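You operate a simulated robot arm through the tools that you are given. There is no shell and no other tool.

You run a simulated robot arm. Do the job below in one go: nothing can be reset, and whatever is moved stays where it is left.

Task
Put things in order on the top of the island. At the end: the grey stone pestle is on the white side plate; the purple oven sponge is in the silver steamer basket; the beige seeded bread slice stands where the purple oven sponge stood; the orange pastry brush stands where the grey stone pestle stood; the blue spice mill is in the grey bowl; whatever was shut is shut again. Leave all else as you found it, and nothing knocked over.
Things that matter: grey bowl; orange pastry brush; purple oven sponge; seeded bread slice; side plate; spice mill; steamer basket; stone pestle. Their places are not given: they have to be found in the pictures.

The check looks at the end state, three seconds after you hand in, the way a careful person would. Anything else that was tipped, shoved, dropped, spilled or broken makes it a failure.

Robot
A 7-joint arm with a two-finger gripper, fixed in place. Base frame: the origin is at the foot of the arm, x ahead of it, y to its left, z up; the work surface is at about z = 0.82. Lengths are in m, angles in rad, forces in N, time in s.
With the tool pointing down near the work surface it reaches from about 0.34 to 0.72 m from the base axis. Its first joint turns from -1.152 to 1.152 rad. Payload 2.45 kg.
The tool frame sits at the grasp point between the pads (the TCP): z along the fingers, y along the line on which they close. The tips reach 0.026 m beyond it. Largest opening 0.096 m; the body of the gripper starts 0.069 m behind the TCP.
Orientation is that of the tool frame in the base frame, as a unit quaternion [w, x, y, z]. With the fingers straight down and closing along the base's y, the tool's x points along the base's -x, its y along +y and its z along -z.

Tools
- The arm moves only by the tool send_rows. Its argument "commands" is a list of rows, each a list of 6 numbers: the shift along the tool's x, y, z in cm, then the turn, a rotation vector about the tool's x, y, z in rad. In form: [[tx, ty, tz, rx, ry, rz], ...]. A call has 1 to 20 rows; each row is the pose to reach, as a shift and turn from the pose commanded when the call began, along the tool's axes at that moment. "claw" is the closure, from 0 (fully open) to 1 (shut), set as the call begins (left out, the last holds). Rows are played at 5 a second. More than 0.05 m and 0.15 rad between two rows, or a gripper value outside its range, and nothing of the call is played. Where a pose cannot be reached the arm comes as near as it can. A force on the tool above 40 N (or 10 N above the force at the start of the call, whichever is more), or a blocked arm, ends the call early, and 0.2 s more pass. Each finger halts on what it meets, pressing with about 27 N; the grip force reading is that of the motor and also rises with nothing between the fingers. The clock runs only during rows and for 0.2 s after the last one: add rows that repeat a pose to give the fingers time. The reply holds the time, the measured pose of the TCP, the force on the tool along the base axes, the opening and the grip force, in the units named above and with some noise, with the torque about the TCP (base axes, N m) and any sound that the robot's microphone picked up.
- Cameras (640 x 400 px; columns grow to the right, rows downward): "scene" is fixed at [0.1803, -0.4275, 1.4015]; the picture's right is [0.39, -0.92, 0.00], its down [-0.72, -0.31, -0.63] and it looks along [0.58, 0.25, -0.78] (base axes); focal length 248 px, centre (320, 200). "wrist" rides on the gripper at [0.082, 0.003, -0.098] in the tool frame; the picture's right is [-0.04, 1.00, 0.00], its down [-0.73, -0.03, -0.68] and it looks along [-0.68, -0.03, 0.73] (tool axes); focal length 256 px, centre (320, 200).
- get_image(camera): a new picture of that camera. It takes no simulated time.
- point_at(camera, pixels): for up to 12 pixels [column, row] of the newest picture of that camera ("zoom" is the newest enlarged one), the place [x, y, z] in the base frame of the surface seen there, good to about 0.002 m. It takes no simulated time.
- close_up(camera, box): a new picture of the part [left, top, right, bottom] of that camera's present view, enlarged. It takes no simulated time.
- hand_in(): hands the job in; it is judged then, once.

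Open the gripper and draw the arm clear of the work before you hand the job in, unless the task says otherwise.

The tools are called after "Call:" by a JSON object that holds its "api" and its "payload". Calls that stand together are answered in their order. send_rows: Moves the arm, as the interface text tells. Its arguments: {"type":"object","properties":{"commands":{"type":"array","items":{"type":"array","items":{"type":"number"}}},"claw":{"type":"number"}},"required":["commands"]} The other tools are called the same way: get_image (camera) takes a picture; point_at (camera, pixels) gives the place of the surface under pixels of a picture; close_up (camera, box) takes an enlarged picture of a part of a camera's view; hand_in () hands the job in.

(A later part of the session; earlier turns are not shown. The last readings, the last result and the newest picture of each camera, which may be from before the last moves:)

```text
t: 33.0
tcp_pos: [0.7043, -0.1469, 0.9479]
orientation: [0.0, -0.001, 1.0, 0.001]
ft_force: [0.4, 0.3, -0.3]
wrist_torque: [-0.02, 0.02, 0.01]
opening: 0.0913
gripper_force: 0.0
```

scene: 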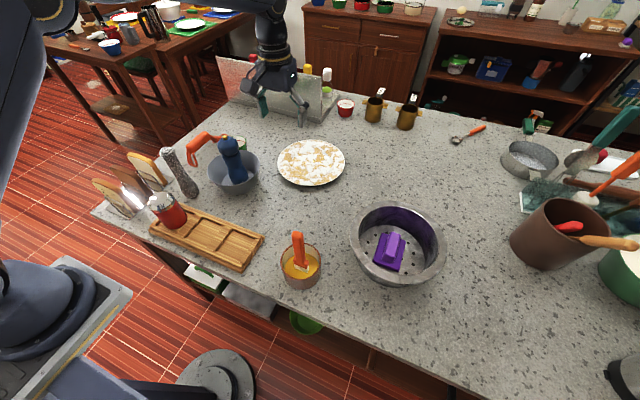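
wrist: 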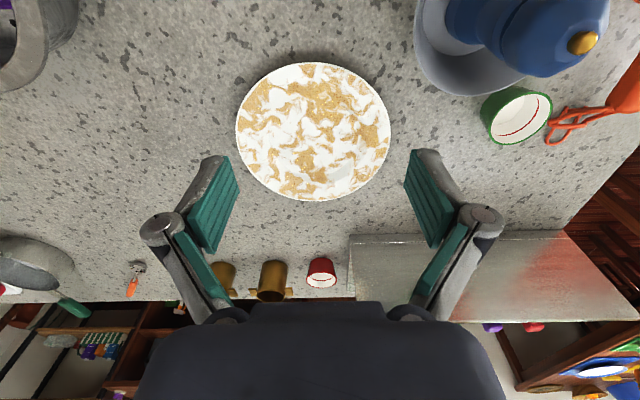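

The plate well is flat (z 0.826) from x≈0.665 to 0.80, centre (0.733,-0.158), and the tool reached (0.704,-0.147) at z 0.948 without trouble, so the pestle can stand at about (0.703,-0.150). Now I go back up and over to view the pestle.

Call:
{"api": "send_rows", "payload": {"commands": [[2.5, 0, -4, 0, 0, 0], [5.5, 0, -8, 0, 0, 0], [8.5, 0, -12, 0, 0, 0], [8.5, 0, -14, 0, 0, 0], [11.0, 3.1, -14, 0, 0, 0], [13.5, 6.2, -14, 0, 0, 0], [16, 9.3, -14, 0, 0, 0], [18.5, 12.4, -14, 0, 0, 0], [21, 15.5, -14, 0, 0, 0], [23.5, 18.6, -14, 0, 0, 0], [26, 21.7, -14, 0, 0, 0], [28.5, 24.8, -14, 0, 0, 0], [28.5, 24.8, -14, 0, 0, 0]], "claw": 0}}

Call:
{"api": "get_image", "payload": {"camera": "wrist"}}

```text
t: 35.8
tcp_pos: [0.4203, 0.1036, 1.0847]
orientation: [0.0, 0.0, 1.0, -0.001]
ft_force: [0.2, 0.0, 0.0]
wrist_torque: [-0.03, -0.02, -0.01]
opening: 0.0962
gripper_force: 0.1
```

```text
taken
```

wrist: 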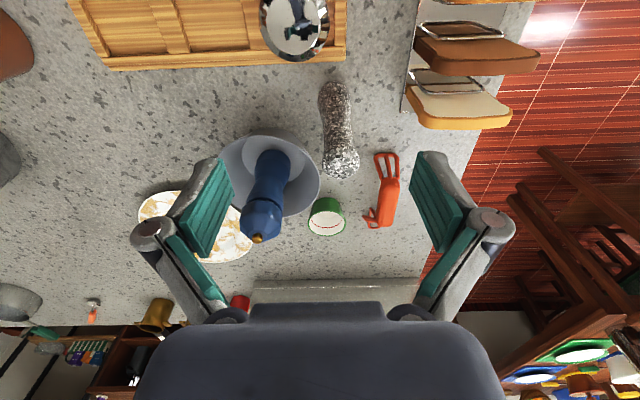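

The pestle appears at wrist (337,130) with its foot near row 90 and its top near (343,163). I zoom and measure its edges.

Call:
{"api": "close_up", "payload": {"camera": "wrist", "box": [280, 60, 400, 190]}}

Call:
{"api": "point_at", "payload": {"camera": "wrist", "pixels": [[343, 163], [326, 163], [359, 163], [342, 150], [343, 175], [339, 135], [337, 120], [336, 105], [320, 100], [350, 100], [335, 88], [328, 135]]}}

Call:
{"api": "point_at", "payload": {"camera": "wrist", "pixels": [[290, 30], [290, 5], [262, 25], [328, 25], [90, 60], [340, 55], [345, 10], [180, 60], [300, 60], [410, 108], [408, 60], [418, 5]]}}

```text
3.08 times, centred on (340, 125) of wrist
```

zoom: 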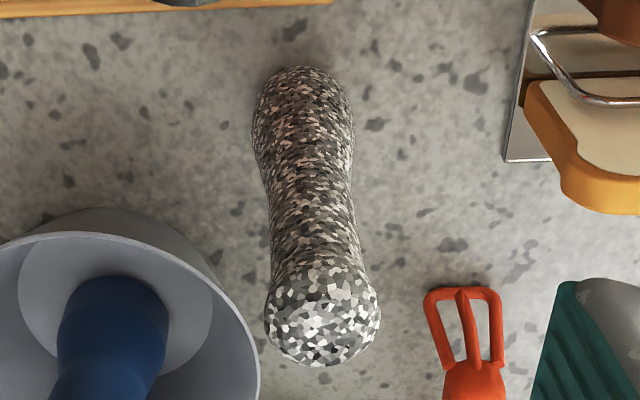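

```text
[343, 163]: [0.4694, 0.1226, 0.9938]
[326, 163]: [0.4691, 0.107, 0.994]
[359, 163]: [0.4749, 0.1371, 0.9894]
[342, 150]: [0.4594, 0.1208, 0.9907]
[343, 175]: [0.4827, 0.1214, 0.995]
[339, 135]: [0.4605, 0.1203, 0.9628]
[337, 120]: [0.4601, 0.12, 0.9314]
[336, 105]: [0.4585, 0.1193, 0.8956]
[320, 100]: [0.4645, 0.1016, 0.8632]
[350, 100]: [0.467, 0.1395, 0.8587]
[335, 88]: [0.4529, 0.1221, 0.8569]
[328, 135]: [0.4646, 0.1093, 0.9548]
```

```text
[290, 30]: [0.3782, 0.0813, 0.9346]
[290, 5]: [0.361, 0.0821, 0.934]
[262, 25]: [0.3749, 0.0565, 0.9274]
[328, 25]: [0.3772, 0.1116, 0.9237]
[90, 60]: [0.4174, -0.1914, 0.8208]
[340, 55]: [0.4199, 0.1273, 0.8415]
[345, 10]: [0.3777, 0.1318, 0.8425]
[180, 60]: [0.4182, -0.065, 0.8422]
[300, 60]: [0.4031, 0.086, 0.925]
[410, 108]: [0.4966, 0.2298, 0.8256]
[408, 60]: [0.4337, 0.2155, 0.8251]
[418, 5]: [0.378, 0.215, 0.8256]
```

Pestle axis is at (0.472,0.121), top z 0.996, radius ~0.017–0.02. I move over it and descend to z≈0.945, then grip.

Call:
{"api": "send_rows", "payload": {"commands": [[-2.6, 0.85, 0, 0, 0, 0], [-5.15, 1.72, 0, 0, 0, 0], [-5.15, 1.72, 3, 0, 0, 0], [-5.15, 1.72, 6, 0, 0, 0], [-5.15, 1.72, 9, 0, 0, 0], [-5.15, 1.72, 12, 0, 0, 0], [-5.15, 1.72, 13.8, 0, 0, 0], [-5.15, 1.72, 13.8, 0, 0, 0]]}}

Call:
{"api": "get_image", "payload": {"camera": "wrist"}}

```text
t: 37.6
tcp_pos: [0.4701, 0.1203, 0.9486]
orientation: [-0.001, -0.001, 1.0, 0.0]
ft_force: [-0.2, 0.0, 0.8]
wrist_torque: [0.0, -0.01, 0.01]
opening: 0.0961
gripper_force: 0.1
```

```text
taken
```

wrist: 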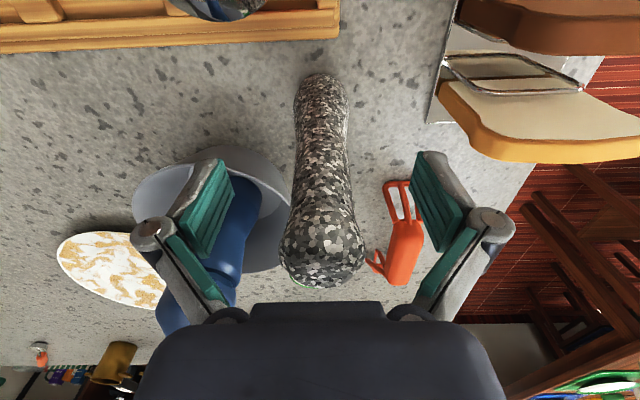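

The pestle is centred between the fingers (col ~322). I close.

Call:
{"api": "send_rows", "payload": {"commands": [[0, 0, 0, 0, 0, 0], [0, 0, 0, 0, 0, 0], [0, 0, 0, 0, 0, 0], [0, 0, 0, 0, 0, 0], [0, 0, 0, 0, 0, 0], [0, 0, 0, 0, 0, 0]], "claw": 1}}

Call:
{"api": "get_image", "payload": {"camera": "wrist"}}

```text
t: 39.0
tcp_pos: [0.4703, 0.1195, 0.9499]
orientation: [0.0, 0.0, 1.0, 0.001]
ft_force: [1.2, 0.3, 2.4]
wrist_torque: [0.01, 0.02, 0.01]
opening: 0.0302
gripper_force: 27.0
```

```text
taken
```

wrist: 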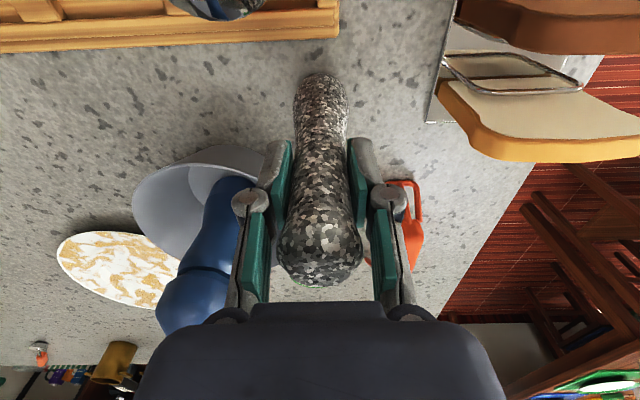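

The pestle is gripped (opening 0.030). I lift 10.5 cm straight up and check for slip.

Call:
{"api": "send_rows", "payload": {"commands": [[0, 0, -1, 0, 0, 0], [0, 0, -3, 0, 0, 0], [0, 0, -6, 0, 0, 0], [0, 0, -9, 0, 0, 0], [0, 0, -10.5, 0, 0, 0], [0, 0, -10.5, 0, 0, 0]]}}

Call:
{"api": "get_image", "payload": {"camera": "scene"}}

Call:
{"api": "get_image", "payload": {"camera": "wrist"}}

```text
t: 40.4
tcp_pos: [0.4687, 0.1191, 1.055]
orientation: [0.0, 0.0, 1.0, 0.0]
ft_force: [0.0, 0.1, -3.3]
wrist_torque: [0.01, 0.03, 0.0]
opening: 0.0301
gripper_force: 26.6
```

```text
taken
```

scene: 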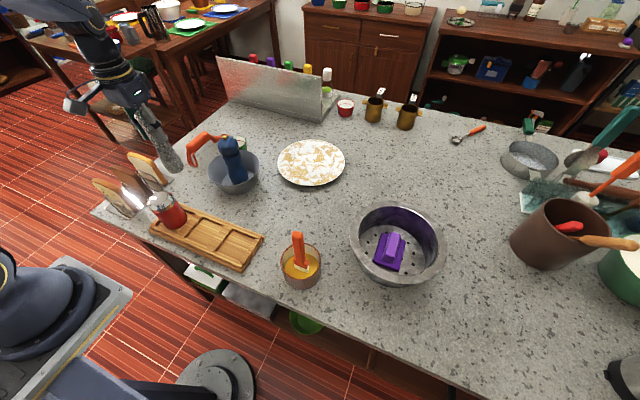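

```text
taken
```

wrist: 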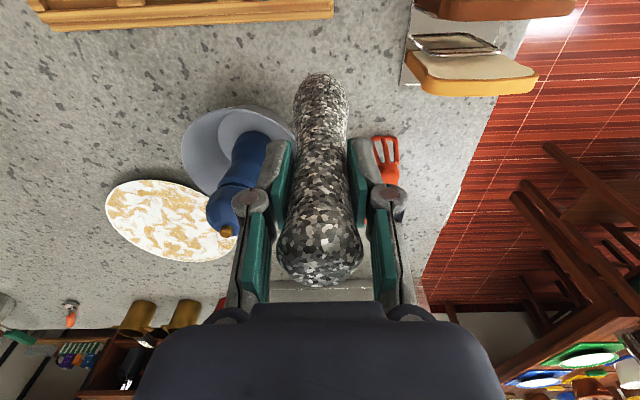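

Held firmly (weight ~3.3 N). I carry it around the near side of the bowl and mill, then out toward the plate.

Call:
{"api": "send_rows", "payload": {"commands": [[1, -4, 0, 0, 0, 0], [2, -8, 0, 0, 0, 0], [2, -12.5, 0, 0, 0, 0], [2, -17, 0, 0, 0, 0], [2, -21.5, 0, 0, 0, 0], [0, -25, 0, 0, 0, 0], [-4, -26.9, 0, 0, 0, 0], [-8.5, -26.9, 0, 0, 0, 0], [-13, -26.9, 0, 0, 0, 0], [-17, -26.9, 0, 0, 0, 0], [-20, -26.9, 2.5, 0, 0, 0], [-23.3, -26.9, 5.5, 0, 0, 0], [-23.3, -26.9, 5.5, 0, 0, 0]]}}

Call:
{"api": "get_image", "payload": {"camera": "wrist"}}

Call:
{"api": "close_up", "payload": {"camera": "scene", "box": [220, 60, 400, 220]}}

```text
t: 43.2
tcp_pos: [0.7013, -0.153, 0.9986]
orientation: [0.0, 0.0, 1.0, 0.0]
ft_force: [0.5, 0.2, -4.2]
wrist_torque: [-0.03, 0.01, 0.02]
opening: 0.0299
gripper_force: 26.7
```

```text
taken
```

wrist: 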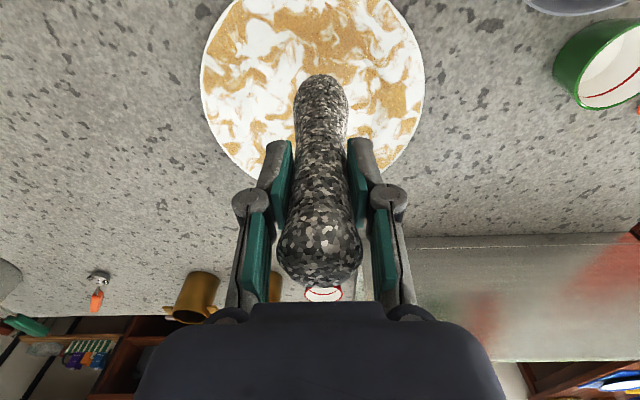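

```text
2.50 times, centred on (310, 140) of scene
```

zoom: 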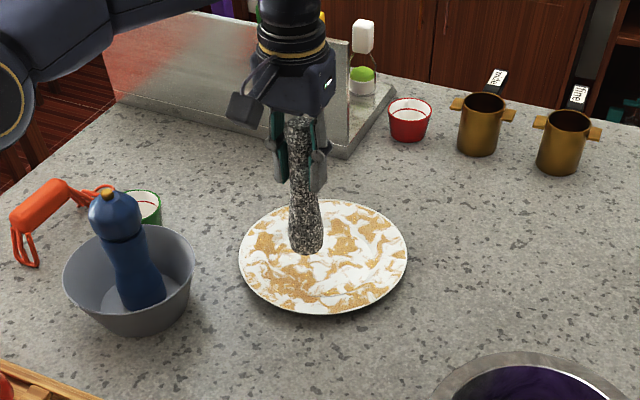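

Over the plate. I lower 4.1 cm, then creep until contact.

Call:
{"api": "send_rows", "payload": {"commands": [[0, 0, 1.5, 0, 0, 0], [0, 0, 3.0, 0, 0, 0], [0, 0, 3.8, 0, 0, 0], [0, 0, 4.1, 0, 0, 0], [0, 0, 4.1, 0, 0, 0]]}}

Call:
{"api": "send_rows", "payload": {"commands": [[0, 0, 0.1, 0, 0, 0], [0, 0, 0.2, 0, 0, 0], [0, 0, 0.2, 0, 0, 0]]}}

```text
t: 44.4
tcp_pos: [0.7026, -0.1486, 0.9572]
orientation: [0.0, 0.0, 1.0, 0.0]
ft_force: [0.2, 0.4, -3.3]
wrist_torque: [0.01, 0.07, 0.0]
opening: 0.0299
gripper_force: 26.6
```

```text
t: 45.2
tcp_pos: [0.7037, -0.1483, 0.9561]
orientation: [0.0, 0.0, 1.0, 0.0]
ft_force: [-0.1, -0.6, -3.9]
wrist_torque: [-0.03, 0.03, 0.02]
opening: 0.0302
gripper_force: 27.5
```

Not yet in contact (-3.9 N). I lower another 1.5 mm.

Call:
{"api": "send_rows", "payload": {"commands": [[0, 0, 0.08, 0, 0, 0], [0, 0, 0.15, 0, 0, 0], [0, 0, 0.15, 0, 0, 0]]}}

```text
t: 46.0
tcp_pos: [0.7029, -0.1475, 0.9565]
orientation: [0.001, 0.0, 1.0, 0.0]
ft_force: [0.2, 0.6, -1.8]
wrist_torque: [0.02, -0.09, -0.02]
opening: 0.0303
gripper_force: 26.8
```

The load is easing (-1.8 N), contact is starting. I lower 0.7 mm more.

Call:
{"api": "send_rows", "payload": {"commands": [[0, 0, 0.07, 0, 0, 0], [0, 0, 0.07, 0, 0, 0]]}}

Call:
{"api": "close_up", "payload": {"camera": "scene", "box": [260, 90, 360, 200]}}

```text
t: 46.6
tcp_pos: [0.7033, -0.149, 0.9556]
orientation: [0.0, -0.001, 1.0, 0.0]
ft_force: [-3.7, 4.1, 9.9]
wrist_torque: [0.3, 0.51, -0.01]
opening: 0.0302
gripper_force: 26.9
```

```text
3.64 times, centred on (310, 145) of scene
```

zoom: 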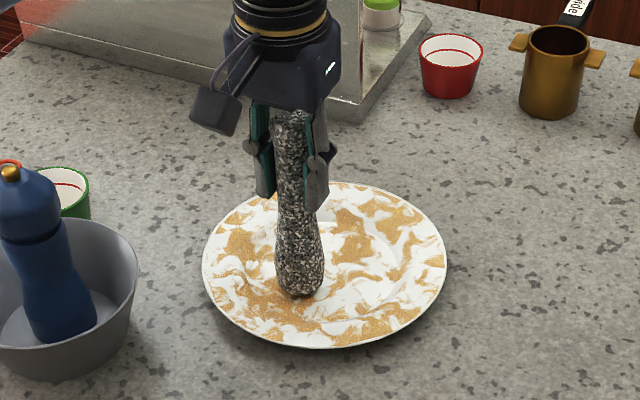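

In contact (9.9 N) with the pestle upright on the plate. I open the gripper fully and check.

Call:
{"api": "send_rows", "payload": {"commands": [[0, 0, -0.05, 0, 0, 0], [0, 0, -0.05, 0, 0, 0], [0, 0, -0.05, 0, 0, 0], [0, 0, -0.05, 0, 0, 0], [0, 0, -0.05, 0, 0, 0]], "claw": 0.1}}

Call:
{"api": "close_up", "payload": {"camera": "scene", "box": [260, 90, 360, 200]}}

Call:
{"api": "get_image", "payload": {"camera": "wrist"}}

```text
t: 47.8
tcp_pos: [0.7046, -0.1482, 0.9552]
orientation: [0.001, 0.001, 1.0, 0.0]
ft_force: [-0.1, 0.0, -0.7]
wrist_torque: [0.01, 0.01, -0.02]
opening: 0.0865
gripper_force: 0.1
```

```text
3.64 times, centred on (310, 145) of scene
```

zoom: 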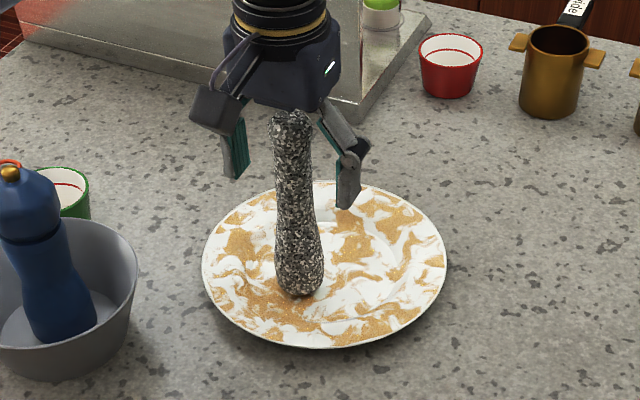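

```text
taken
```

wrist: 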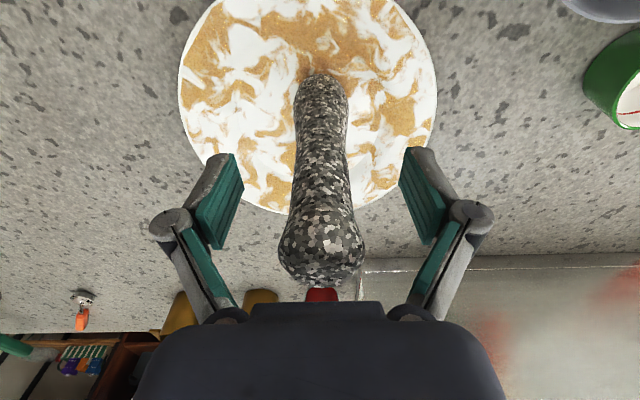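

The pestle stands upright on the plate. I lift straight up past its top, pulling back slightly as I rise.

Call:
{"api": "send_rows", "payload": {"commands": [[0, 0, -2, 0, 0, 0], [0, 0, -4, 0, 0, 0], [0.5, 0, -6, 0, 0, 0], [1.5, 0, -8, 0, 0, 0], [3, 0, -10, 0, 0, 0], [6, 0, -12, 0, 0, 0], [9, 0, -13, 0, 0, 0], [9, 0, -13, 0, 0, 0]]}}

Call:
{"api": "get_image", "payload": {"camera": "scene"}}

Call:
{"api": "get_image", "payload": {"camera": "wrist"}}

```text
t: 49.6
tcp_pos: [0.6162, -0.1459, 1.0843]
orientation: [-0.001, -0.001, 1.0, 0.0]
ft_force: [0.3, 0.5, 0.1]
wrist_torque: [-0.03, -0.01, 0.03]
opening: 0.0863
gripper_force: 0.1
```

```text
taken
```

scene: 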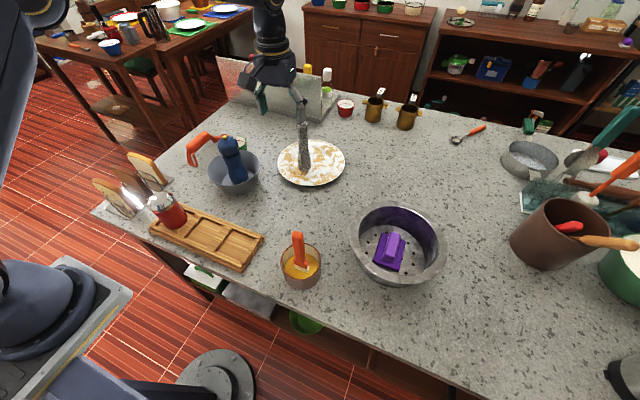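

```text
taken
```

wrist: 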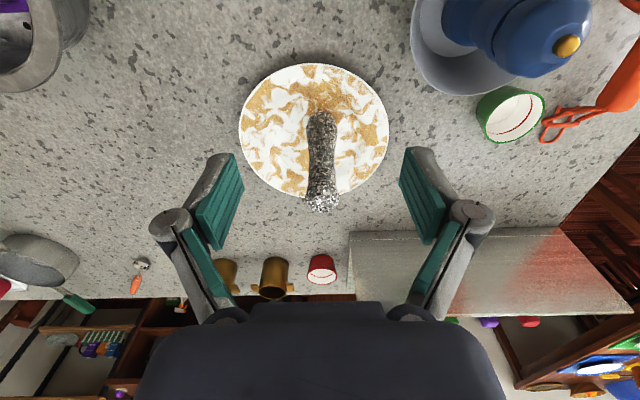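

The pestle stands on the plate at scene (305,152). Now the brush: I zoom in on the ramekin to see how it stands and measure its handle.

Call:
{"api": "close_up", "payload": {"camera": "scene", "box": [270, 225, 330, 295]}}

Call:
{"api": "point_at", "payload": {"camera": "zoom", "pixels": [[295, 60], [295, 80], [300, 110], [305, 150], [310, 180], [312, 200], [315, 225], [300, 200], [325, 225], [330, 250], [270, 110], [325, 110]]}}

Call:
{"api": "close_up", "payload": {"camera": "wrist", "box": [0, 0, 100, 100]}}

```text
5.71 times, centred on (300, 260) of scene
```

zoom: 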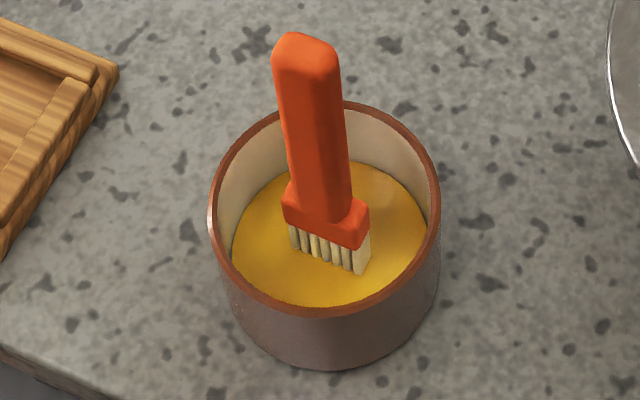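

```text
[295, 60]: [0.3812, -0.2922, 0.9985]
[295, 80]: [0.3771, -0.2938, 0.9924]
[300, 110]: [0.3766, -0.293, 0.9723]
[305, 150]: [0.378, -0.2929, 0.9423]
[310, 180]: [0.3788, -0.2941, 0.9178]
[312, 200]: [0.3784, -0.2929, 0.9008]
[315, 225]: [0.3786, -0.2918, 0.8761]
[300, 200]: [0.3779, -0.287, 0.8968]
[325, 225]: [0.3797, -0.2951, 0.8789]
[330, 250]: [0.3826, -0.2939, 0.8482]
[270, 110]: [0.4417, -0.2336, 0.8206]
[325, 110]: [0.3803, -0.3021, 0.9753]
```

```text
4.00 times, centred on (50, 50) of wrist
```

zoom: 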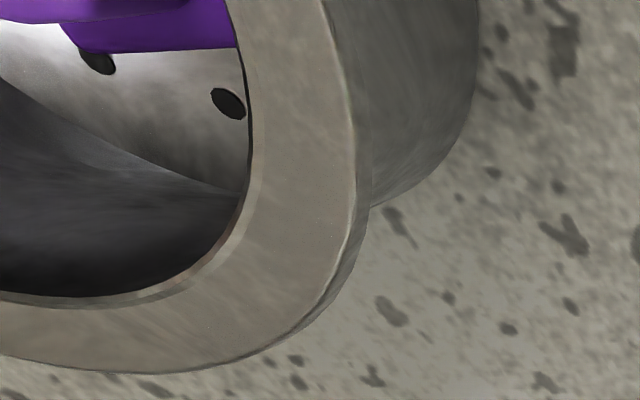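

The brush stands upright on its bristles in the ramekin, handle top z≈0.999, ramekin rim ~0.884. I fly to a spot above it for a top view with the wrist camera.

Call:
{"api": "send_rows", "payload": {"commands": [[3.7, -2.1, -0.3, 0, 0, 0], [7.4, -4.3, -0.6, 0, 0, 0], [11.1, -6.4, -0.9, 0, 0, 0], [14.8, -8.6, -1.2, 0, 0, 0], [18.5, -10.7, -1.5, 0, 0, 0], [22.2, -12.9, -1.8, 0, 0, 0], [25.6, -14.9, -2, 0, 0, 0], [25.6, -14.9, -2, 0, 0, 0]], "claw": 0.3}}

Call:
{"api": "get_image", "payload": {"camera": "wrist"}}

Call:
{"api": "close_up", "payload": {"camera": "wrist", "box": [260, 20, 380, 150]}}

```text
t: 51.4
tcp_pos: [0.3575, -0.2972, 1.1057]
orientation: [0.0, -0.002, 1.0, -0.001]
ft_force: [-0.3, -0.5, 0.0]
wrist_torque: [0.01, -0.01, -0.01]
opening: 0.0668
gripper_force: 0.1
```

```text
taken
```

wrist: 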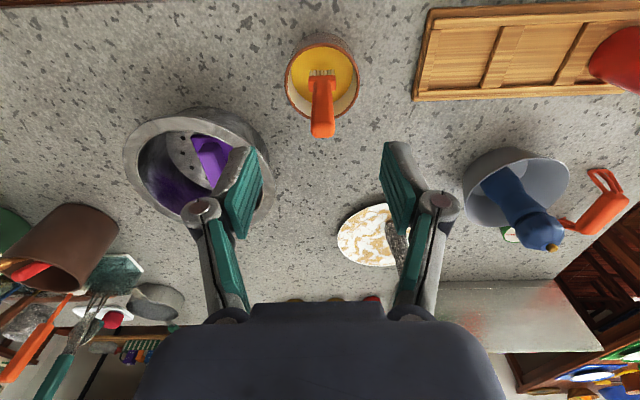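

```text
3.08 times, centred on (320, 85) of wrist
```

zoom: 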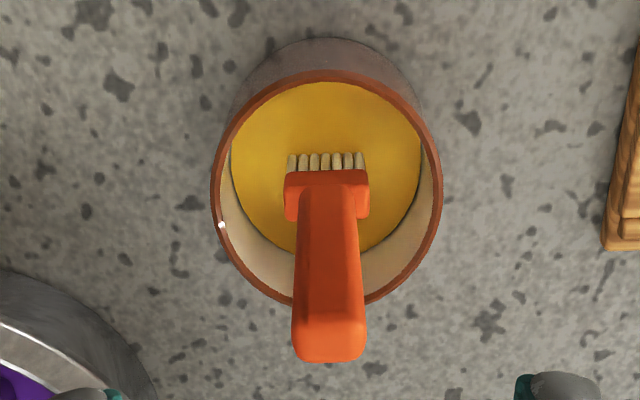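

The brush is seen square-on at wrist (322,105), wide side along y. I measure handle edges and top.

Call:
{"api": "point_at", "payload": {"camera": "zoom", "pixels": [[328, 325], [328, 355], [296, 335], [362, 335], [328, 300], [328, 250], [328, 210], [290, 190], [366, 190], [300, 165], [360, 165], [328, 120]]}}

Call:
{"api": "point_at", "payload": {"camera": "zoom", "pixels": [[325, 75], [325, 90], [215, 180], [437, 180], [260, 280], [395, 280], [250, 130], [400, 130], [328, 340], [304, 250], [355, 250], [328, 315]]}}

```text
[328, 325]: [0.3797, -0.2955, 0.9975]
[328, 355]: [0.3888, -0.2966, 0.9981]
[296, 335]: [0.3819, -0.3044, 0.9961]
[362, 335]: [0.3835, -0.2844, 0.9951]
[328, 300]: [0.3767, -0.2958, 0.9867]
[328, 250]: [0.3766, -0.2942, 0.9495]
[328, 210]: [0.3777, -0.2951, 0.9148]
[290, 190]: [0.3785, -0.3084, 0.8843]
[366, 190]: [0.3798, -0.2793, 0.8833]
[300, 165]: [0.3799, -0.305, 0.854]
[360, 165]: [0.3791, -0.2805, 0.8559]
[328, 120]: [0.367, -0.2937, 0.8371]
```

```text
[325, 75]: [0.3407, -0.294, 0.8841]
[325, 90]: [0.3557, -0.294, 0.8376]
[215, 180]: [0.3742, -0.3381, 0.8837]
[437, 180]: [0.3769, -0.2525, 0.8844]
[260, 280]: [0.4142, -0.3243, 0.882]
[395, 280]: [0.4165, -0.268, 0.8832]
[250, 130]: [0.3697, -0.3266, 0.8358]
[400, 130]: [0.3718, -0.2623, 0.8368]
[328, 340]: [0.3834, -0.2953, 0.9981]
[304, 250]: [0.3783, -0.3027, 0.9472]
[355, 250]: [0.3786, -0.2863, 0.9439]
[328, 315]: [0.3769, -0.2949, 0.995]
```

Handle: x 0.3766–0.391, y -0.3045…-0.2843, axis (0.384,-0.2945), top 0.998; rim z 0.884. I move over it and descend to TCP z≈0.955 (tips above the rim).

Call:
{"api": "send_rows", "payload": {"commands": [[-2.65, 0.27, 1, 0, 0, 0], [-2.65, 0.27, 4, 0, 0, 0], [-2.65, 0.27, 7, 0, 0, 0], [-2.65, 0.27, 10, 0, 0, 0], [-2.65, 0.27, 13, 0, 0, 0], [-2.65, 0.27, 15, 0, 0, 0], [-2.65, 0.27, 15, 0, 0, 0]]}}

Call:
{"api": "get_image", "payload": {"camera": "wrist"}}

Call:
{"api": "close_up", "payload": {"camera": "scene", "box": [240, 190, 380, 310]}}

```text
t: 53.0
tcp_pos: [0.3858, -0.2939, 0.9568]
orientation: [0.0, 0.0, 1.0, 0.001]
ft_force: [0.1, 0.6, -0.2]
wrist_torque: [0.0, 0.01, -0.02]
opening: 0.0672
gripper_force: 0.1
```

```text
taken
```

wrist: 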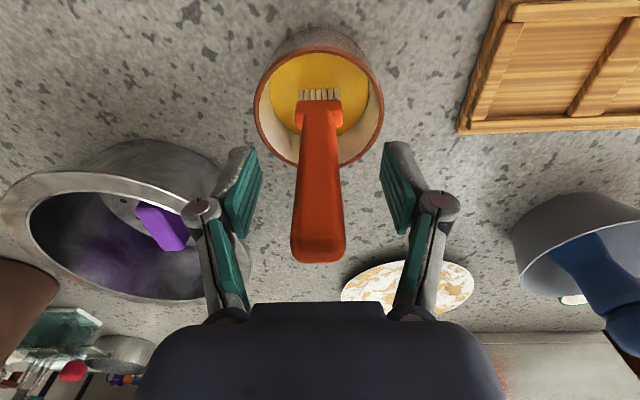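

```text
3.33 times, centred on (310, 250) of scene
```

zoom: 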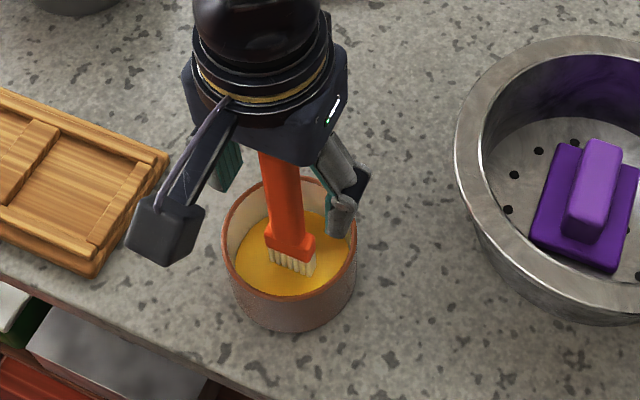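

The handle (col ~320) is centred between the fingers. I close on it.

Call:
{"api": "send_rows", "payload": {"commands": [[0, 0, 0, 0, 0, 0], [0, 0, 0, 0, 0, 0], [0, 0, 0, 0, 0, 0], [0, 0, 0, 0, 0, 0], [0, 0, 0, 0, 0, 0]], "claw": 1}}

Call:
{"api": "get_image", "payload": {"camera": "wrist"}}

```text
t: 54.2
tcp_pos: [0.385, -0.2936, 0.9561]
orientation: [0.0, -0.001, 1.0, -0.001]
ft_force: [-0.3, 0.5, -0.3]
wrist_torque: [0.01, 0.01, 0.01]
opening: 0.0207
gripper_force: 27.8
```

```text
taken
```

wrist: 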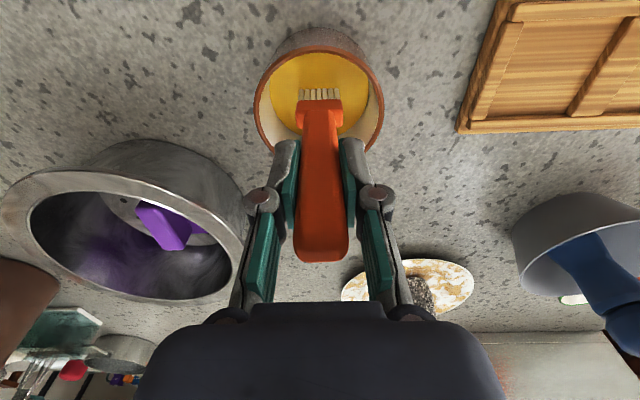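

The brush handle is gripped (0.0207). I lift it straight up slowly, 14 cm, and look at the bristle end and the ramekin.

Call:
{"api": "send_rows", "payload": {"commands": [[0, 0, -1, 0, 0, 0], [0, 0, -2.5, 0, 0, 0], [0, 0, -4.5, 0, 0, 0], [0, 0, -7, 0, 0, 0], [0, 0, -10, 0, 0, 0], [0, 0, -13, 0, 0, 0], [0, 0, -14, 0, 0, 0], [0, 0, -14, 0, 0, 0]]}}

Call:
{"api": "get_image", "payload": {"camera": "scene"}}

Call:
{"api": "close_up", "payload": {"camera": "scene", "box": [240, 150, 380, 310]}}

Call:
{"api": "get_image", "payload": {"camera": "wrist"}}

```text
t: 56.0
tcp_pos: [0.386, -0.2958, 1.0962]
orientation: [0.0, 0.0, 1.0, 0.001]
ft_force: [-0.1, 0.4, 0.2]
wrist_torque: [0.04, 0.01, 0.01]
opening: 0.0209
gripper_force: 27.7
```

```text
taken
```

scene: 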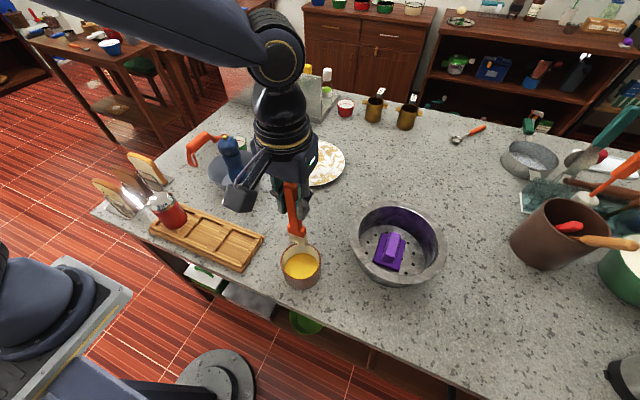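

```text
2.50 times, centred on (310, 230) of scene
```

zoom: 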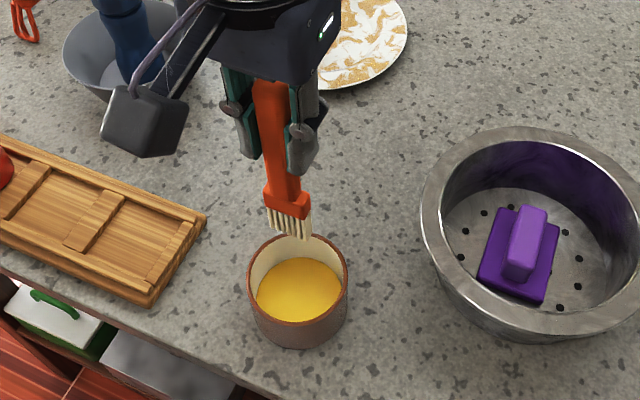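

```text
taken
```

wrist: 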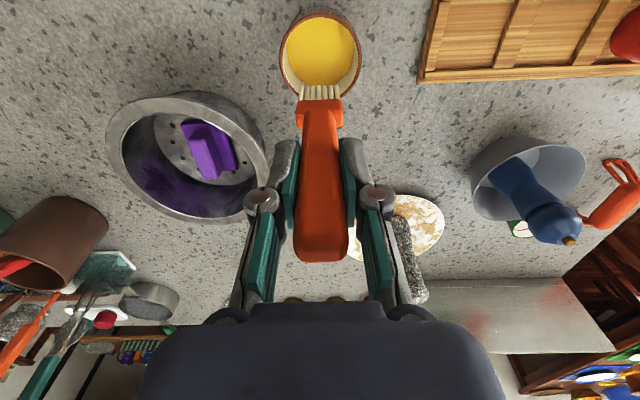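

The brush is out of the ramekin, upright. I measure the bristle tips' height at zoom (270–308, 230–240).

Call:
{"api": "close_up", "payload": {"camera": "scene", "box": [280, 215, 320, 255]}}

Call:
{"api": "point_at", "payload": {"camera": "scene", "pixels": [[296, 240], [300, 241], [303, 243], [305, 241], [297, 238], [301, 239], [304, 240], [297, 225], [302, 228]]}}

```text
10.00 times, centred on (300, 235) of scene
```

zoom: 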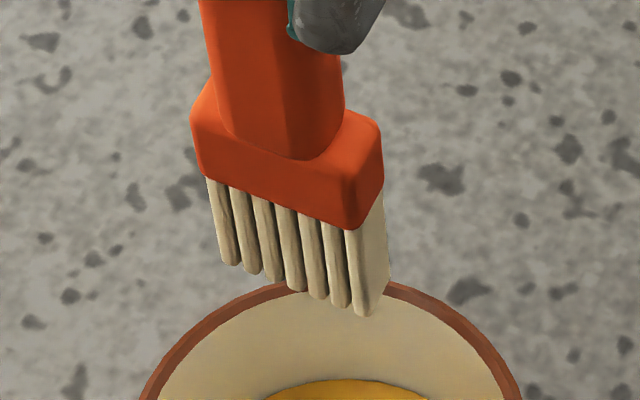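

```text
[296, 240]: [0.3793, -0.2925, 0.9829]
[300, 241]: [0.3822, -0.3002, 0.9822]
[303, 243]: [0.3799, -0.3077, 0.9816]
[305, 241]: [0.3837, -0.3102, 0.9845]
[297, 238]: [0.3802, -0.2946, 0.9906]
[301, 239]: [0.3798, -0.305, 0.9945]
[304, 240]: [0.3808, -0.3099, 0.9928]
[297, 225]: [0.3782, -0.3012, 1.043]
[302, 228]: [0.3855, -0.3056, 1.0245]
```

I check the tips more exactly in the enlarged picture.

Call:
{"api": "point_at", "payload": {"camera": "zoom", "pixels": [[230, 262], [252, 272], [275, 282], [297, 290], [318, 297], [341, 306], [362, 315], [366, 300], [385, 275], [230, 240], [300, 270], [362, 290]]}}

```text
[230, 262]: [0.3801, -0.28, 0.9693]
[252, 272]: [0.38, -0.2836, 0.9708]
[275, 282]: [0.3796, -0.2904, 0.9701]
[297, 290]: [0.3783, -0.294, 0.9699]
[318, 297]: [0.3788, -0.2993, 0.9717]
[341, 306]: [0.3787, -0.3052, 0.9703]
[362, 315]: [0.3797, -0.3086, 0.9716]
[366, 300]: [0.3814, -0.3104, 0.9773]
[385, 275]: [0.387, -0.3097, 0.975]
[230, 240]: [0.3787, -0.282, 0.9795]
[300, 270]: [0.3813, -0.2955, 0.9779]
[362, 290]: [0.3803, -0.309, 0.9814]
```

Bristle bottom is 0.1265 below the TCP; centred on TCP. I carry the brush to above the pestle's old spot (0.472,0.121) at constant height.

Call:
{"api": "send_rows", "payload": {"commands": [[-0.6, 2.9, 0, 0, 0, 0], [-1.4, 6.9, 0, 0, 0, 0], [-2.2, 10.9, 0, 0, 0, 0], [-3.1, 14.9, 0, 0, 0, 0], [-3.9, 18.9, 0, 0, 0, 0], [-4.7, 22.9, 0, 0, 0, 0], [-5.5, 26.9, 0, 0, 0, 0], [-6.4, 30.9, 0, 0, 0, 0], [-7.2, 34.9, 0, 0, 0, 0], [-8.0, 38.9, 0, 0, 0, 0], [-8.6, 41.6, 0, 0, 0, 0], [-8.6, 41.6, 0, 0, 0, 0], [-8.6, 41.6, 0, 0, 0, 0]]}}

Call:
{"api": "get_image", "payload": {"camera": "scene"}}

Call:
{"api": "get_image", "payload": {"camera": "wrist"}}

```text
t: 58.8
tcp_pos: [0.469, 0.1191, 1.0955]
orientation: [-0.001, 0.0, 1.0, -0.001]
ft_force: [0.3, 0.0, -0.7]
wrist_torque: [-0.01, 0.01, -0.01]
opening: 0.0209
gripper_force: 27.5
```

```text
taken
```

scene: 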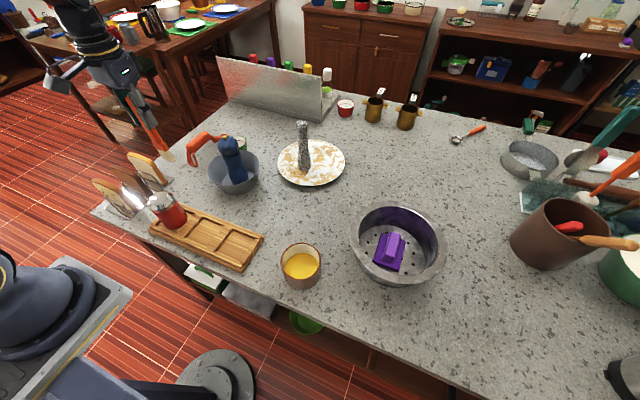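

```text
taken
```

wrist: 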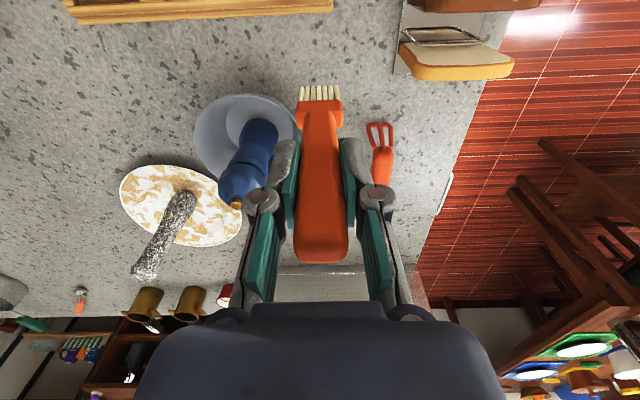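

The brush is over the target. I lower 14.2 cm, then creep down to contact.

Call:
{"api": "send_rows", "payload": {"commands": [[0, 0, 3, 0, 0, 0], [0, 0, 6, 0, 0, 0], [0, 0, 9, 0, 0, 0], [0, 0, 12, 0, 0, 0], [0, 0, 13.5, 0, 0, 0], [0, 0, 14.2, 0, 0, 0], [0, 0, 14.2, 0, 0, 0], [0, 0, 14.2, 0, 0, 0]]}}

Call:
{"api": "send_rows", "payload": {"commands": [[0, 0, 0.15, 0, 0, 0], [0, 0, 0.3, 0, 0, 0], [0, 0, 0.3, 0, 0, 0]]}}

Call:
{"api": "close_up", "payload": {"camera": "scene", "box": [130, 110, 240, 220]}}

```text
t: 60.6
tcp_pos: [0.4708, 0.12, 0.954]
orientation: [0.0, 0.001, 1.0, 0.0]
ft_force: [-0.3, 0.1, -1.2]
wrist_torque: [0.01, -0.02, -0.01]
opening: 0.0209
gripper_force: 26.7
```

```text
t: 61.4
tcp_pos: [0.4695, 0.1198, 0.9503]
orientation: [0.0, 0.0, 1.0, 0.001]
ft_force: [0.2, -0.3, 0.2]
wrist_torque: [0.0, 0.0, -0.02]
opening: 0.0209
gripper_force: 27.2
```

```text
3.64 times, centred on (185, 165) of scene
```

zoom: 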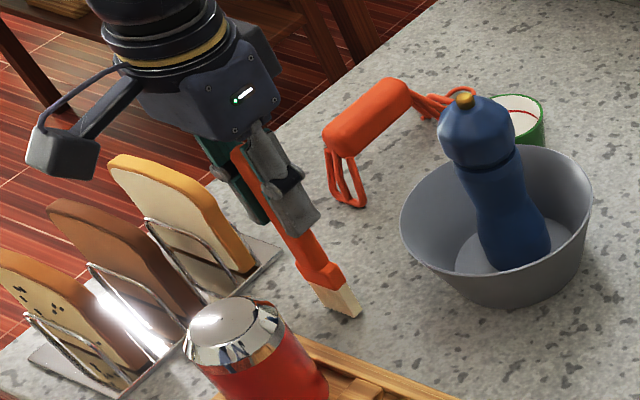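

Nearly down; the bristle tips are a few mm above the counter. I creep 1 mm at a time.

Call:
{"api": "send_rows", "payload": {"commands": [[0, 0, 0.1, 0, 0, 0], [0, 0, 0.2, 0, 0, 0], [0, 0, 0.2, 0, 0, 0]]}}

Call:
{"api": "send_rows", "payload": {"commands": [[0, 0, 0.07, 0, 0, 0], [0, 0, 0.07, 0, 0, 0], [0, 0, 0.07, 0, 0, 0]]}}

```text
t: 62.2
tcp_pos: [0.4699, 0.121, 0.9479]
orientation: [0.0, 0.001, 1.0, 0.0]
ft_force: [0.3, -0.3, -0.6]
wrist_torque: [-0.03, 0.02, 0.0]
opening: 0.0207
gripper_force: 27.1
```

```text
t: 63.0
tcp_pos: [0.4715, 0.1208, 0.9484]
orientation: [0.0, 0.0, 1.0, 0.001]
ft_force: [-0.5, -1.1, 1.9]
wrist_torque: [-0.01, 0.07, 0.0]
opening: 0.0208
gripper_force: 26.8
```

Force has begun to rise (1.9 N). One more 0.7 mm step.

Call:
{"api": "send_rows", "payload": {"commands": [[0, 0, 0.07, 0, 0, 0], [0, 0, 0.07, 0, 0, 0], [0, 0, 0.07, 0, 0, 0]]}}

Call:
{"api": "close_up", "payload": {"camera": "scene", "box": [160, 150, 210, 200]}}

```text
t: 63.8
tcp_pos: [0.4702, 0.1199, 0.9469]
orientation: [0.0, 0.0, 1.0, 0.0]
ft_force: [-2.4, -2.5, 15.8]
wrist_torque: [-0.13, 0.29, 0.0]
opening: 0.021
gripper_force: 26.6
```

```text
8.00 times, centred on (185, 175) of scene
```

zoom: 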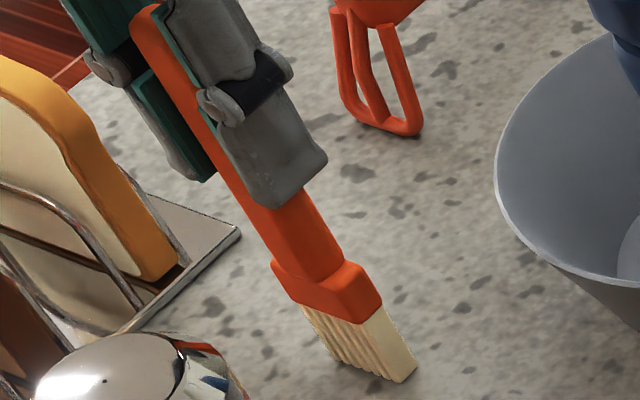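

Firm contact (15.8 N). I back off 0.6 mm and open just to ~0.04 to see whether it stands between the fingers.

Call:
{"api": "send_rows", "payload": {"commands": [[0, 0, -0.06, 0, 0, 0], [0, 0, -0.06, 0, 0, 0]]}}

Call:
{"api": "send_rows", "payload": {"commands": [[0, 0, 0, 0, 0, 0], [0, 0, 0, 0, 0, 0], [0, 0, 0, 0, 0, 0], [0, 0, 0, 0, 0, 0]], "claw": 0.58}}

Call:
{"api": "close_up", "payload": {"camera": "scene", "box": [140, 120, 220, 200]}}

Call:
{"api": "get_image", "payload": {"camera": "wrist"}}

```text
t: 64.4
tcp_pos: [0.4704, 0.1207, 0.9491]
orientation: [0.0, 0.001, 1.0, 0.0]
ft_force: [0.5, -1.5, 7.5]
wrist_torque: [-0.07, -0.12, 0.02]
opening: 0.0209
gripper_force: 26.1
```

```text
t: 65.4
tcp_pos: [0.4699, 0.121, 0.9481]
orientation: [0.0, 0.0, 1.0, 0.0]
ft_force: [-0.2, 0.2, 0.5]
wrist_torque: [0.01, 0.03, -0.03]
opening: 0.0404
gripper_force: 0.1
```

```text
5.00 times, centred on (180, 160) of scene
```

zoom: 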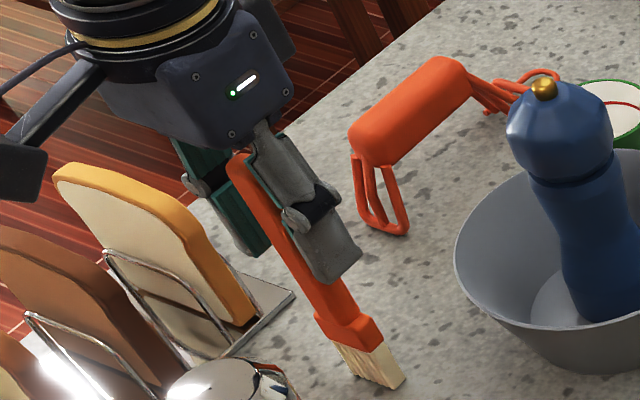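

```text
taken
```

wrist: 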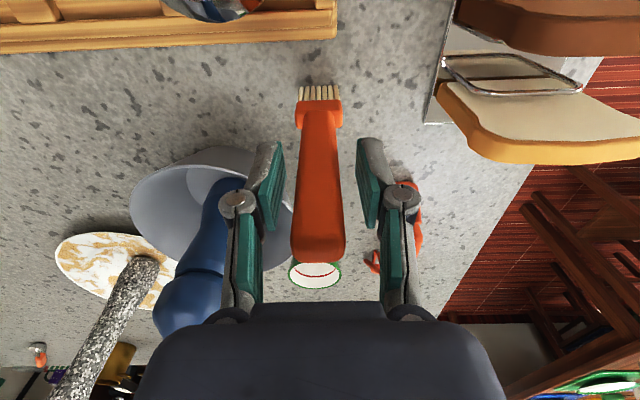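

The brush stands on its own between the open fingers. I open wider and lift straight up slowly.

Call:
{"api": "send_rows", "payload": {"commands": [[0, 0, 0, 0, 0, 0], [0, 0, 0, 0, 0, 0], [0, 0, 0, 0, 0, 0], [0, 0, -2, 0, 0, 0], [0, 0, -4, 0, 0, 0], [0, 0, -7, 0, 0, 0], [0, 0, -10, 0, 0, 0], [0, 0, -13, 0, 0, 0], [0, 0, -15, 0, 0, 0], [0, 0, -15, 0, 0, 0]], "claw": 0.25}}

Call:
{"api": "get_image", "payload": {"camera": "wrist"}}

Call:
{"api": "get_image", "payload": {"camera": "scene"}}

```text
t: 67.6
tcp_pos: [0.4696, 0.121, 1.0986]
orientation: [0.0, 0.0, 1.0, 0.0]
ft_force: [-0.3, -0.4, -0.6]
wrist_torque: [-0.01, 0.02, 0.01]
opening: 0.072
gripper_force: 0.1
```

```text
taken
```

wrist: 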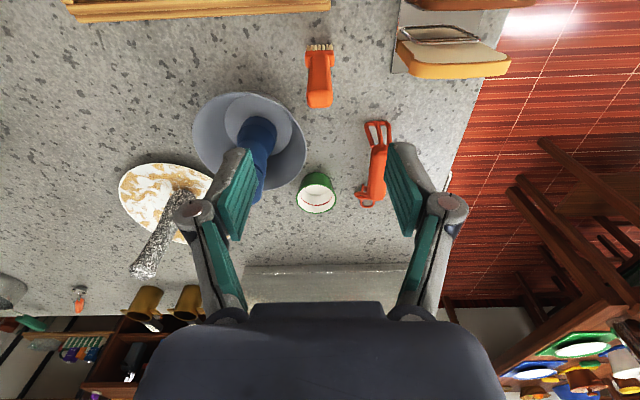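

```text
taken
```

scene: 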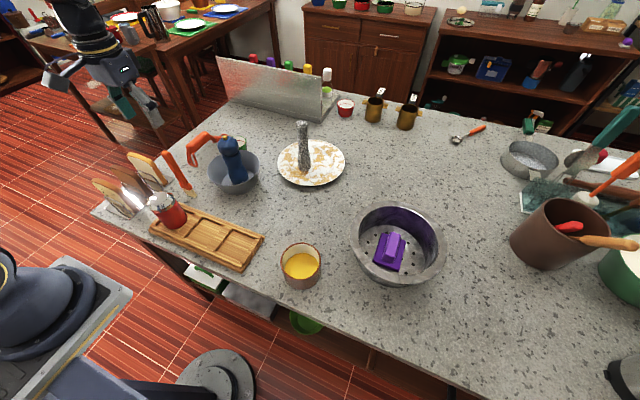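

The brush stands upright at scene (180,172). Now for the bread: I turn the tool 90° (closing along x) while moving to (0.36,0.20,1.10) to view the seeded slice.

Call:
{"api": "send_rows", "payload": {"commands": [[1, 0.72, 0, 0, 0, -0.143], [2, 1.44, 0, 0, 0, -0.286], [3, 2.16, 0, 0, 0, -0.429], [4, 2.88, 0, 0, 0, -0.571], [5, 3.6, 0, 0, 0, -0.714], [6, 4.32, 0, 0, 0, -0.857], [7, 5.04, 0, 0, 0, -1.0], [8, 5.76, 0, 0, 0, -1.142], [9, 6.48, 0, 0, 0, -1.285], [10, 7.2, 0, 0, 0, -1.428], [11, 7.9, 0, 0, 0, -1.5708], [11, 7.9, 0, 0, 0, -1.5708]], "claw": 0.5}}

Call:
{"api": "get_image", "payload": {"camera": "wrist"}}

Call:
{"api": "get_image", "payload": {"camera": "scene"}}

```text
t: 70.2
tcp_pos: [0.3595, 0.2004, 1.0965]
orientation: [0.0, 0.708, -0.706, 0.0]
ft_force: [0.0, 0.0, 0.4]
wrist_torque: [-0.03, 0.0, 0.0]
opening: 0.0482
gripper_force: 0.0
```

```text
taken
```

wrist: 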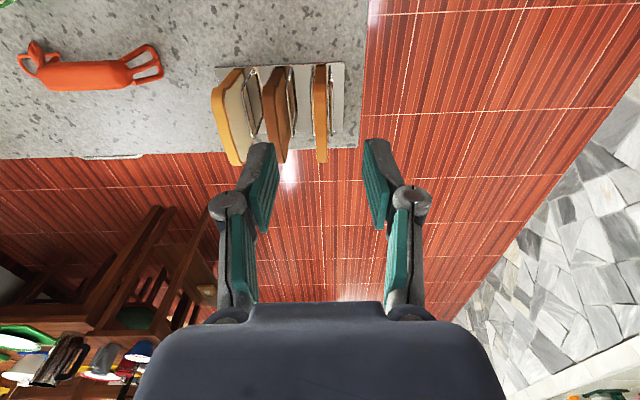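

```text
taken
```

scene: 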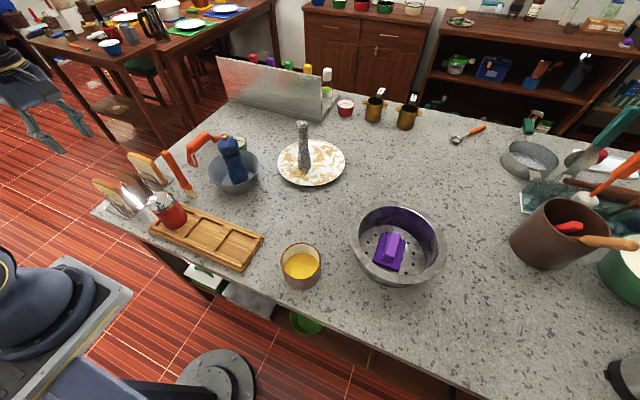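

The seeded slice appears edge-on at wrist (320,112), just in line with the gripper. I zoom and measure the slices and rack wires.

Call:
{"api": "close_up", "payload": {"camera": "wrist", "box": [200, 50, 380, 180]}}

Call:
{"api": "point_at", "payload": {"camera": "zoom", "pixels": [[426, 60], [426, 120], [426, 200], [426, 300], [426, 350], [426, 385], [400, 200], [450, 200], [400, 350], [450, 350], [290, 350], [310, 300]]}}

Call:
{"api": "point_at", "payload": {"camera": "zoom", "pixels": [[405, 60], [405, 80], [405, 120], [405, 160], [470, 60], [470, 120], [470, 200], [490, 60], [500, 300], [465, 300], [380, 200], [360, 60]]}}

```text
3.08 times, centred on (290, 115) of wrist
```

zoom: 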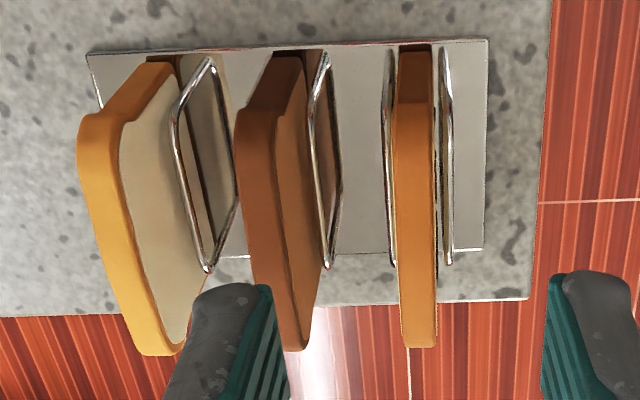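

```text
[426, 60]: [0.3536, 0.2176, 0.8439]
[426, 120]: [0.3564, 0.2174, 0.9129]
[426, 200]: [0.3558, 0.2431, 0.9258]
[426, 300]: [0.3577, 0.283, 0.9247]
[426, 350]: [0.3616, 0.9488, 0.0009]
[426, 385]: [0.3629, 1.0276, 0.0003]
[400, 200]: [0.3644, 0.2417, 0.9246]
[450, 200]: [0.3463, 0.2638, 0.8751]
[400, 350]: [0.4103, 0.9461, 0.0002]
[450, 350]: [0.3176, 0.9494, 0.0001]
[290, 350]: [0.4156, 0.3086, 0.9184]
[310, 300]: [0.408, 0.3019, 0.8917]
```

```text
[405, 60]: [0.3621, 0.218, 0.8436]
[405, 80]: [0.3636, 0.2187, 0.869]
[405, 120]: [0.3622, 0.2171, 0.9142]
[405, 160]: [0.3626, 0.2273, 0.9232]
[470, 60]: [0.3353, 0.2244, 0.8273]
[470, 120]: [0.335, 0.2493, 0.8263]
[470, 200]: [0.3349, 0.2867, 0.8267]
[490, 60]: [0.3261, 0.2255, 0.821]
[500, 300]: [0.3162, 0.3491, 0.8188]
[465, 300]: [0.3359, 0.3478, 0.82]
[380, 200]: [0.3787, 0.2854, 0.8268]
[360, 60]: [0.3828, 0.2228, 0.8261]
```

Seeded slice: x 0.3515–0.3655, top z 0.925, y from 0.217; wires reach z≈0.876. I check its far edge to find its centre.

Call:
{"api": "point_at", "payload": {"camera": "zoom", "pixels": [[418, 335], [418, 340], [418, 344], [402, 330], [434, 330], [395, 250], [398, 250], [434, 250], [437, 250], [388, 100], [447, 100], [447, 255]]}}

Call:
{"api": "send_rows", "payload": {"commands": [[-3, 0.05, 0, 0, 0, 0], [-6, 0.1, 0, 0, 0, 0], [-6, 0.1, 3, 0, 0, 0], [-6, 0.1, 6, 0, 0, 0], [-6, 0.1, 9, 0, 0, 0], [-6, 0.1, 12, 0, 0, 0], [-6, 0.1, 12, 0, 0, 0]], "claw": 0.6}}

Call:
{"api": "get_image", "payload": {"camera": "wrist"}}

Call:
{"api": "close_up", "payload": {"camera": "scene", "box": [70, 120, 200, 230]}}

```text
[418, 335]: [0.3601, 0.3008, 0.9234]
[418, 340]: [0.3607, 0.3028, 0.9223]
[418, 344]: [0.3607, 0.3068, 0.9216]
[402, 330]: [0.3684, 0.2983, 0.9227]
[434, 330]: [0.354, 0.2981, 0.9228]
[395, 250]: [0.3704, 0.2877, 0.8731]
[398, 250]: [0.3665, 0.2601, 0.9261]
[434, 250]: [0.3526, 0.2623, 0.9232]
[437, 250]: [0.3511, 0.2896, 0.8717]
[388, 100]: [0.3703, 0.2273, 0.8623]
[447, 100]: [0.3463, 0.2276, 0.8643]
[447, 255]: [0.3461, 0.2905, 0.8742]
```

```text
t: 71.8
tcp_pos: [0.3587, 0.259, 0.976]
orientation: [0.001, 0.708, -0.706, 0.0]
ft_force: [0.5, -0.7, 0.0]
wrist_torque: [0.0, 0.02, -0.03]
opening: 0.0386
gripper_force: 0.0
```

```text
taken
```

wrist: 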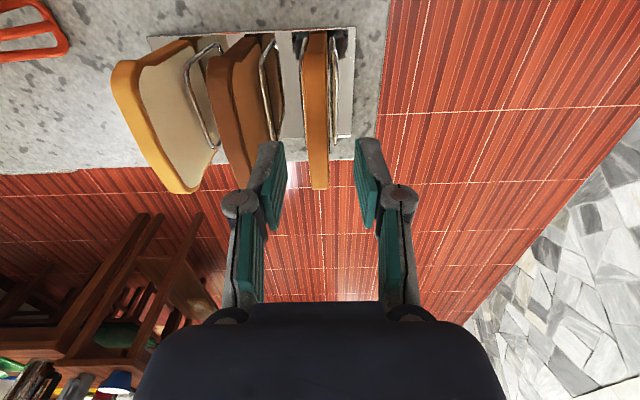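

```text
3.64 times, centred on (135, 175) of scene
```

zoom: 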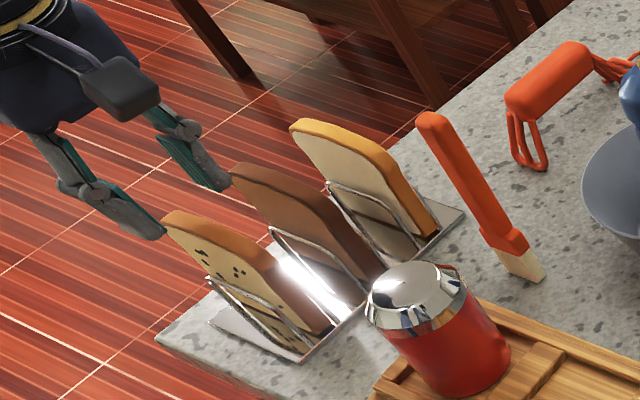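

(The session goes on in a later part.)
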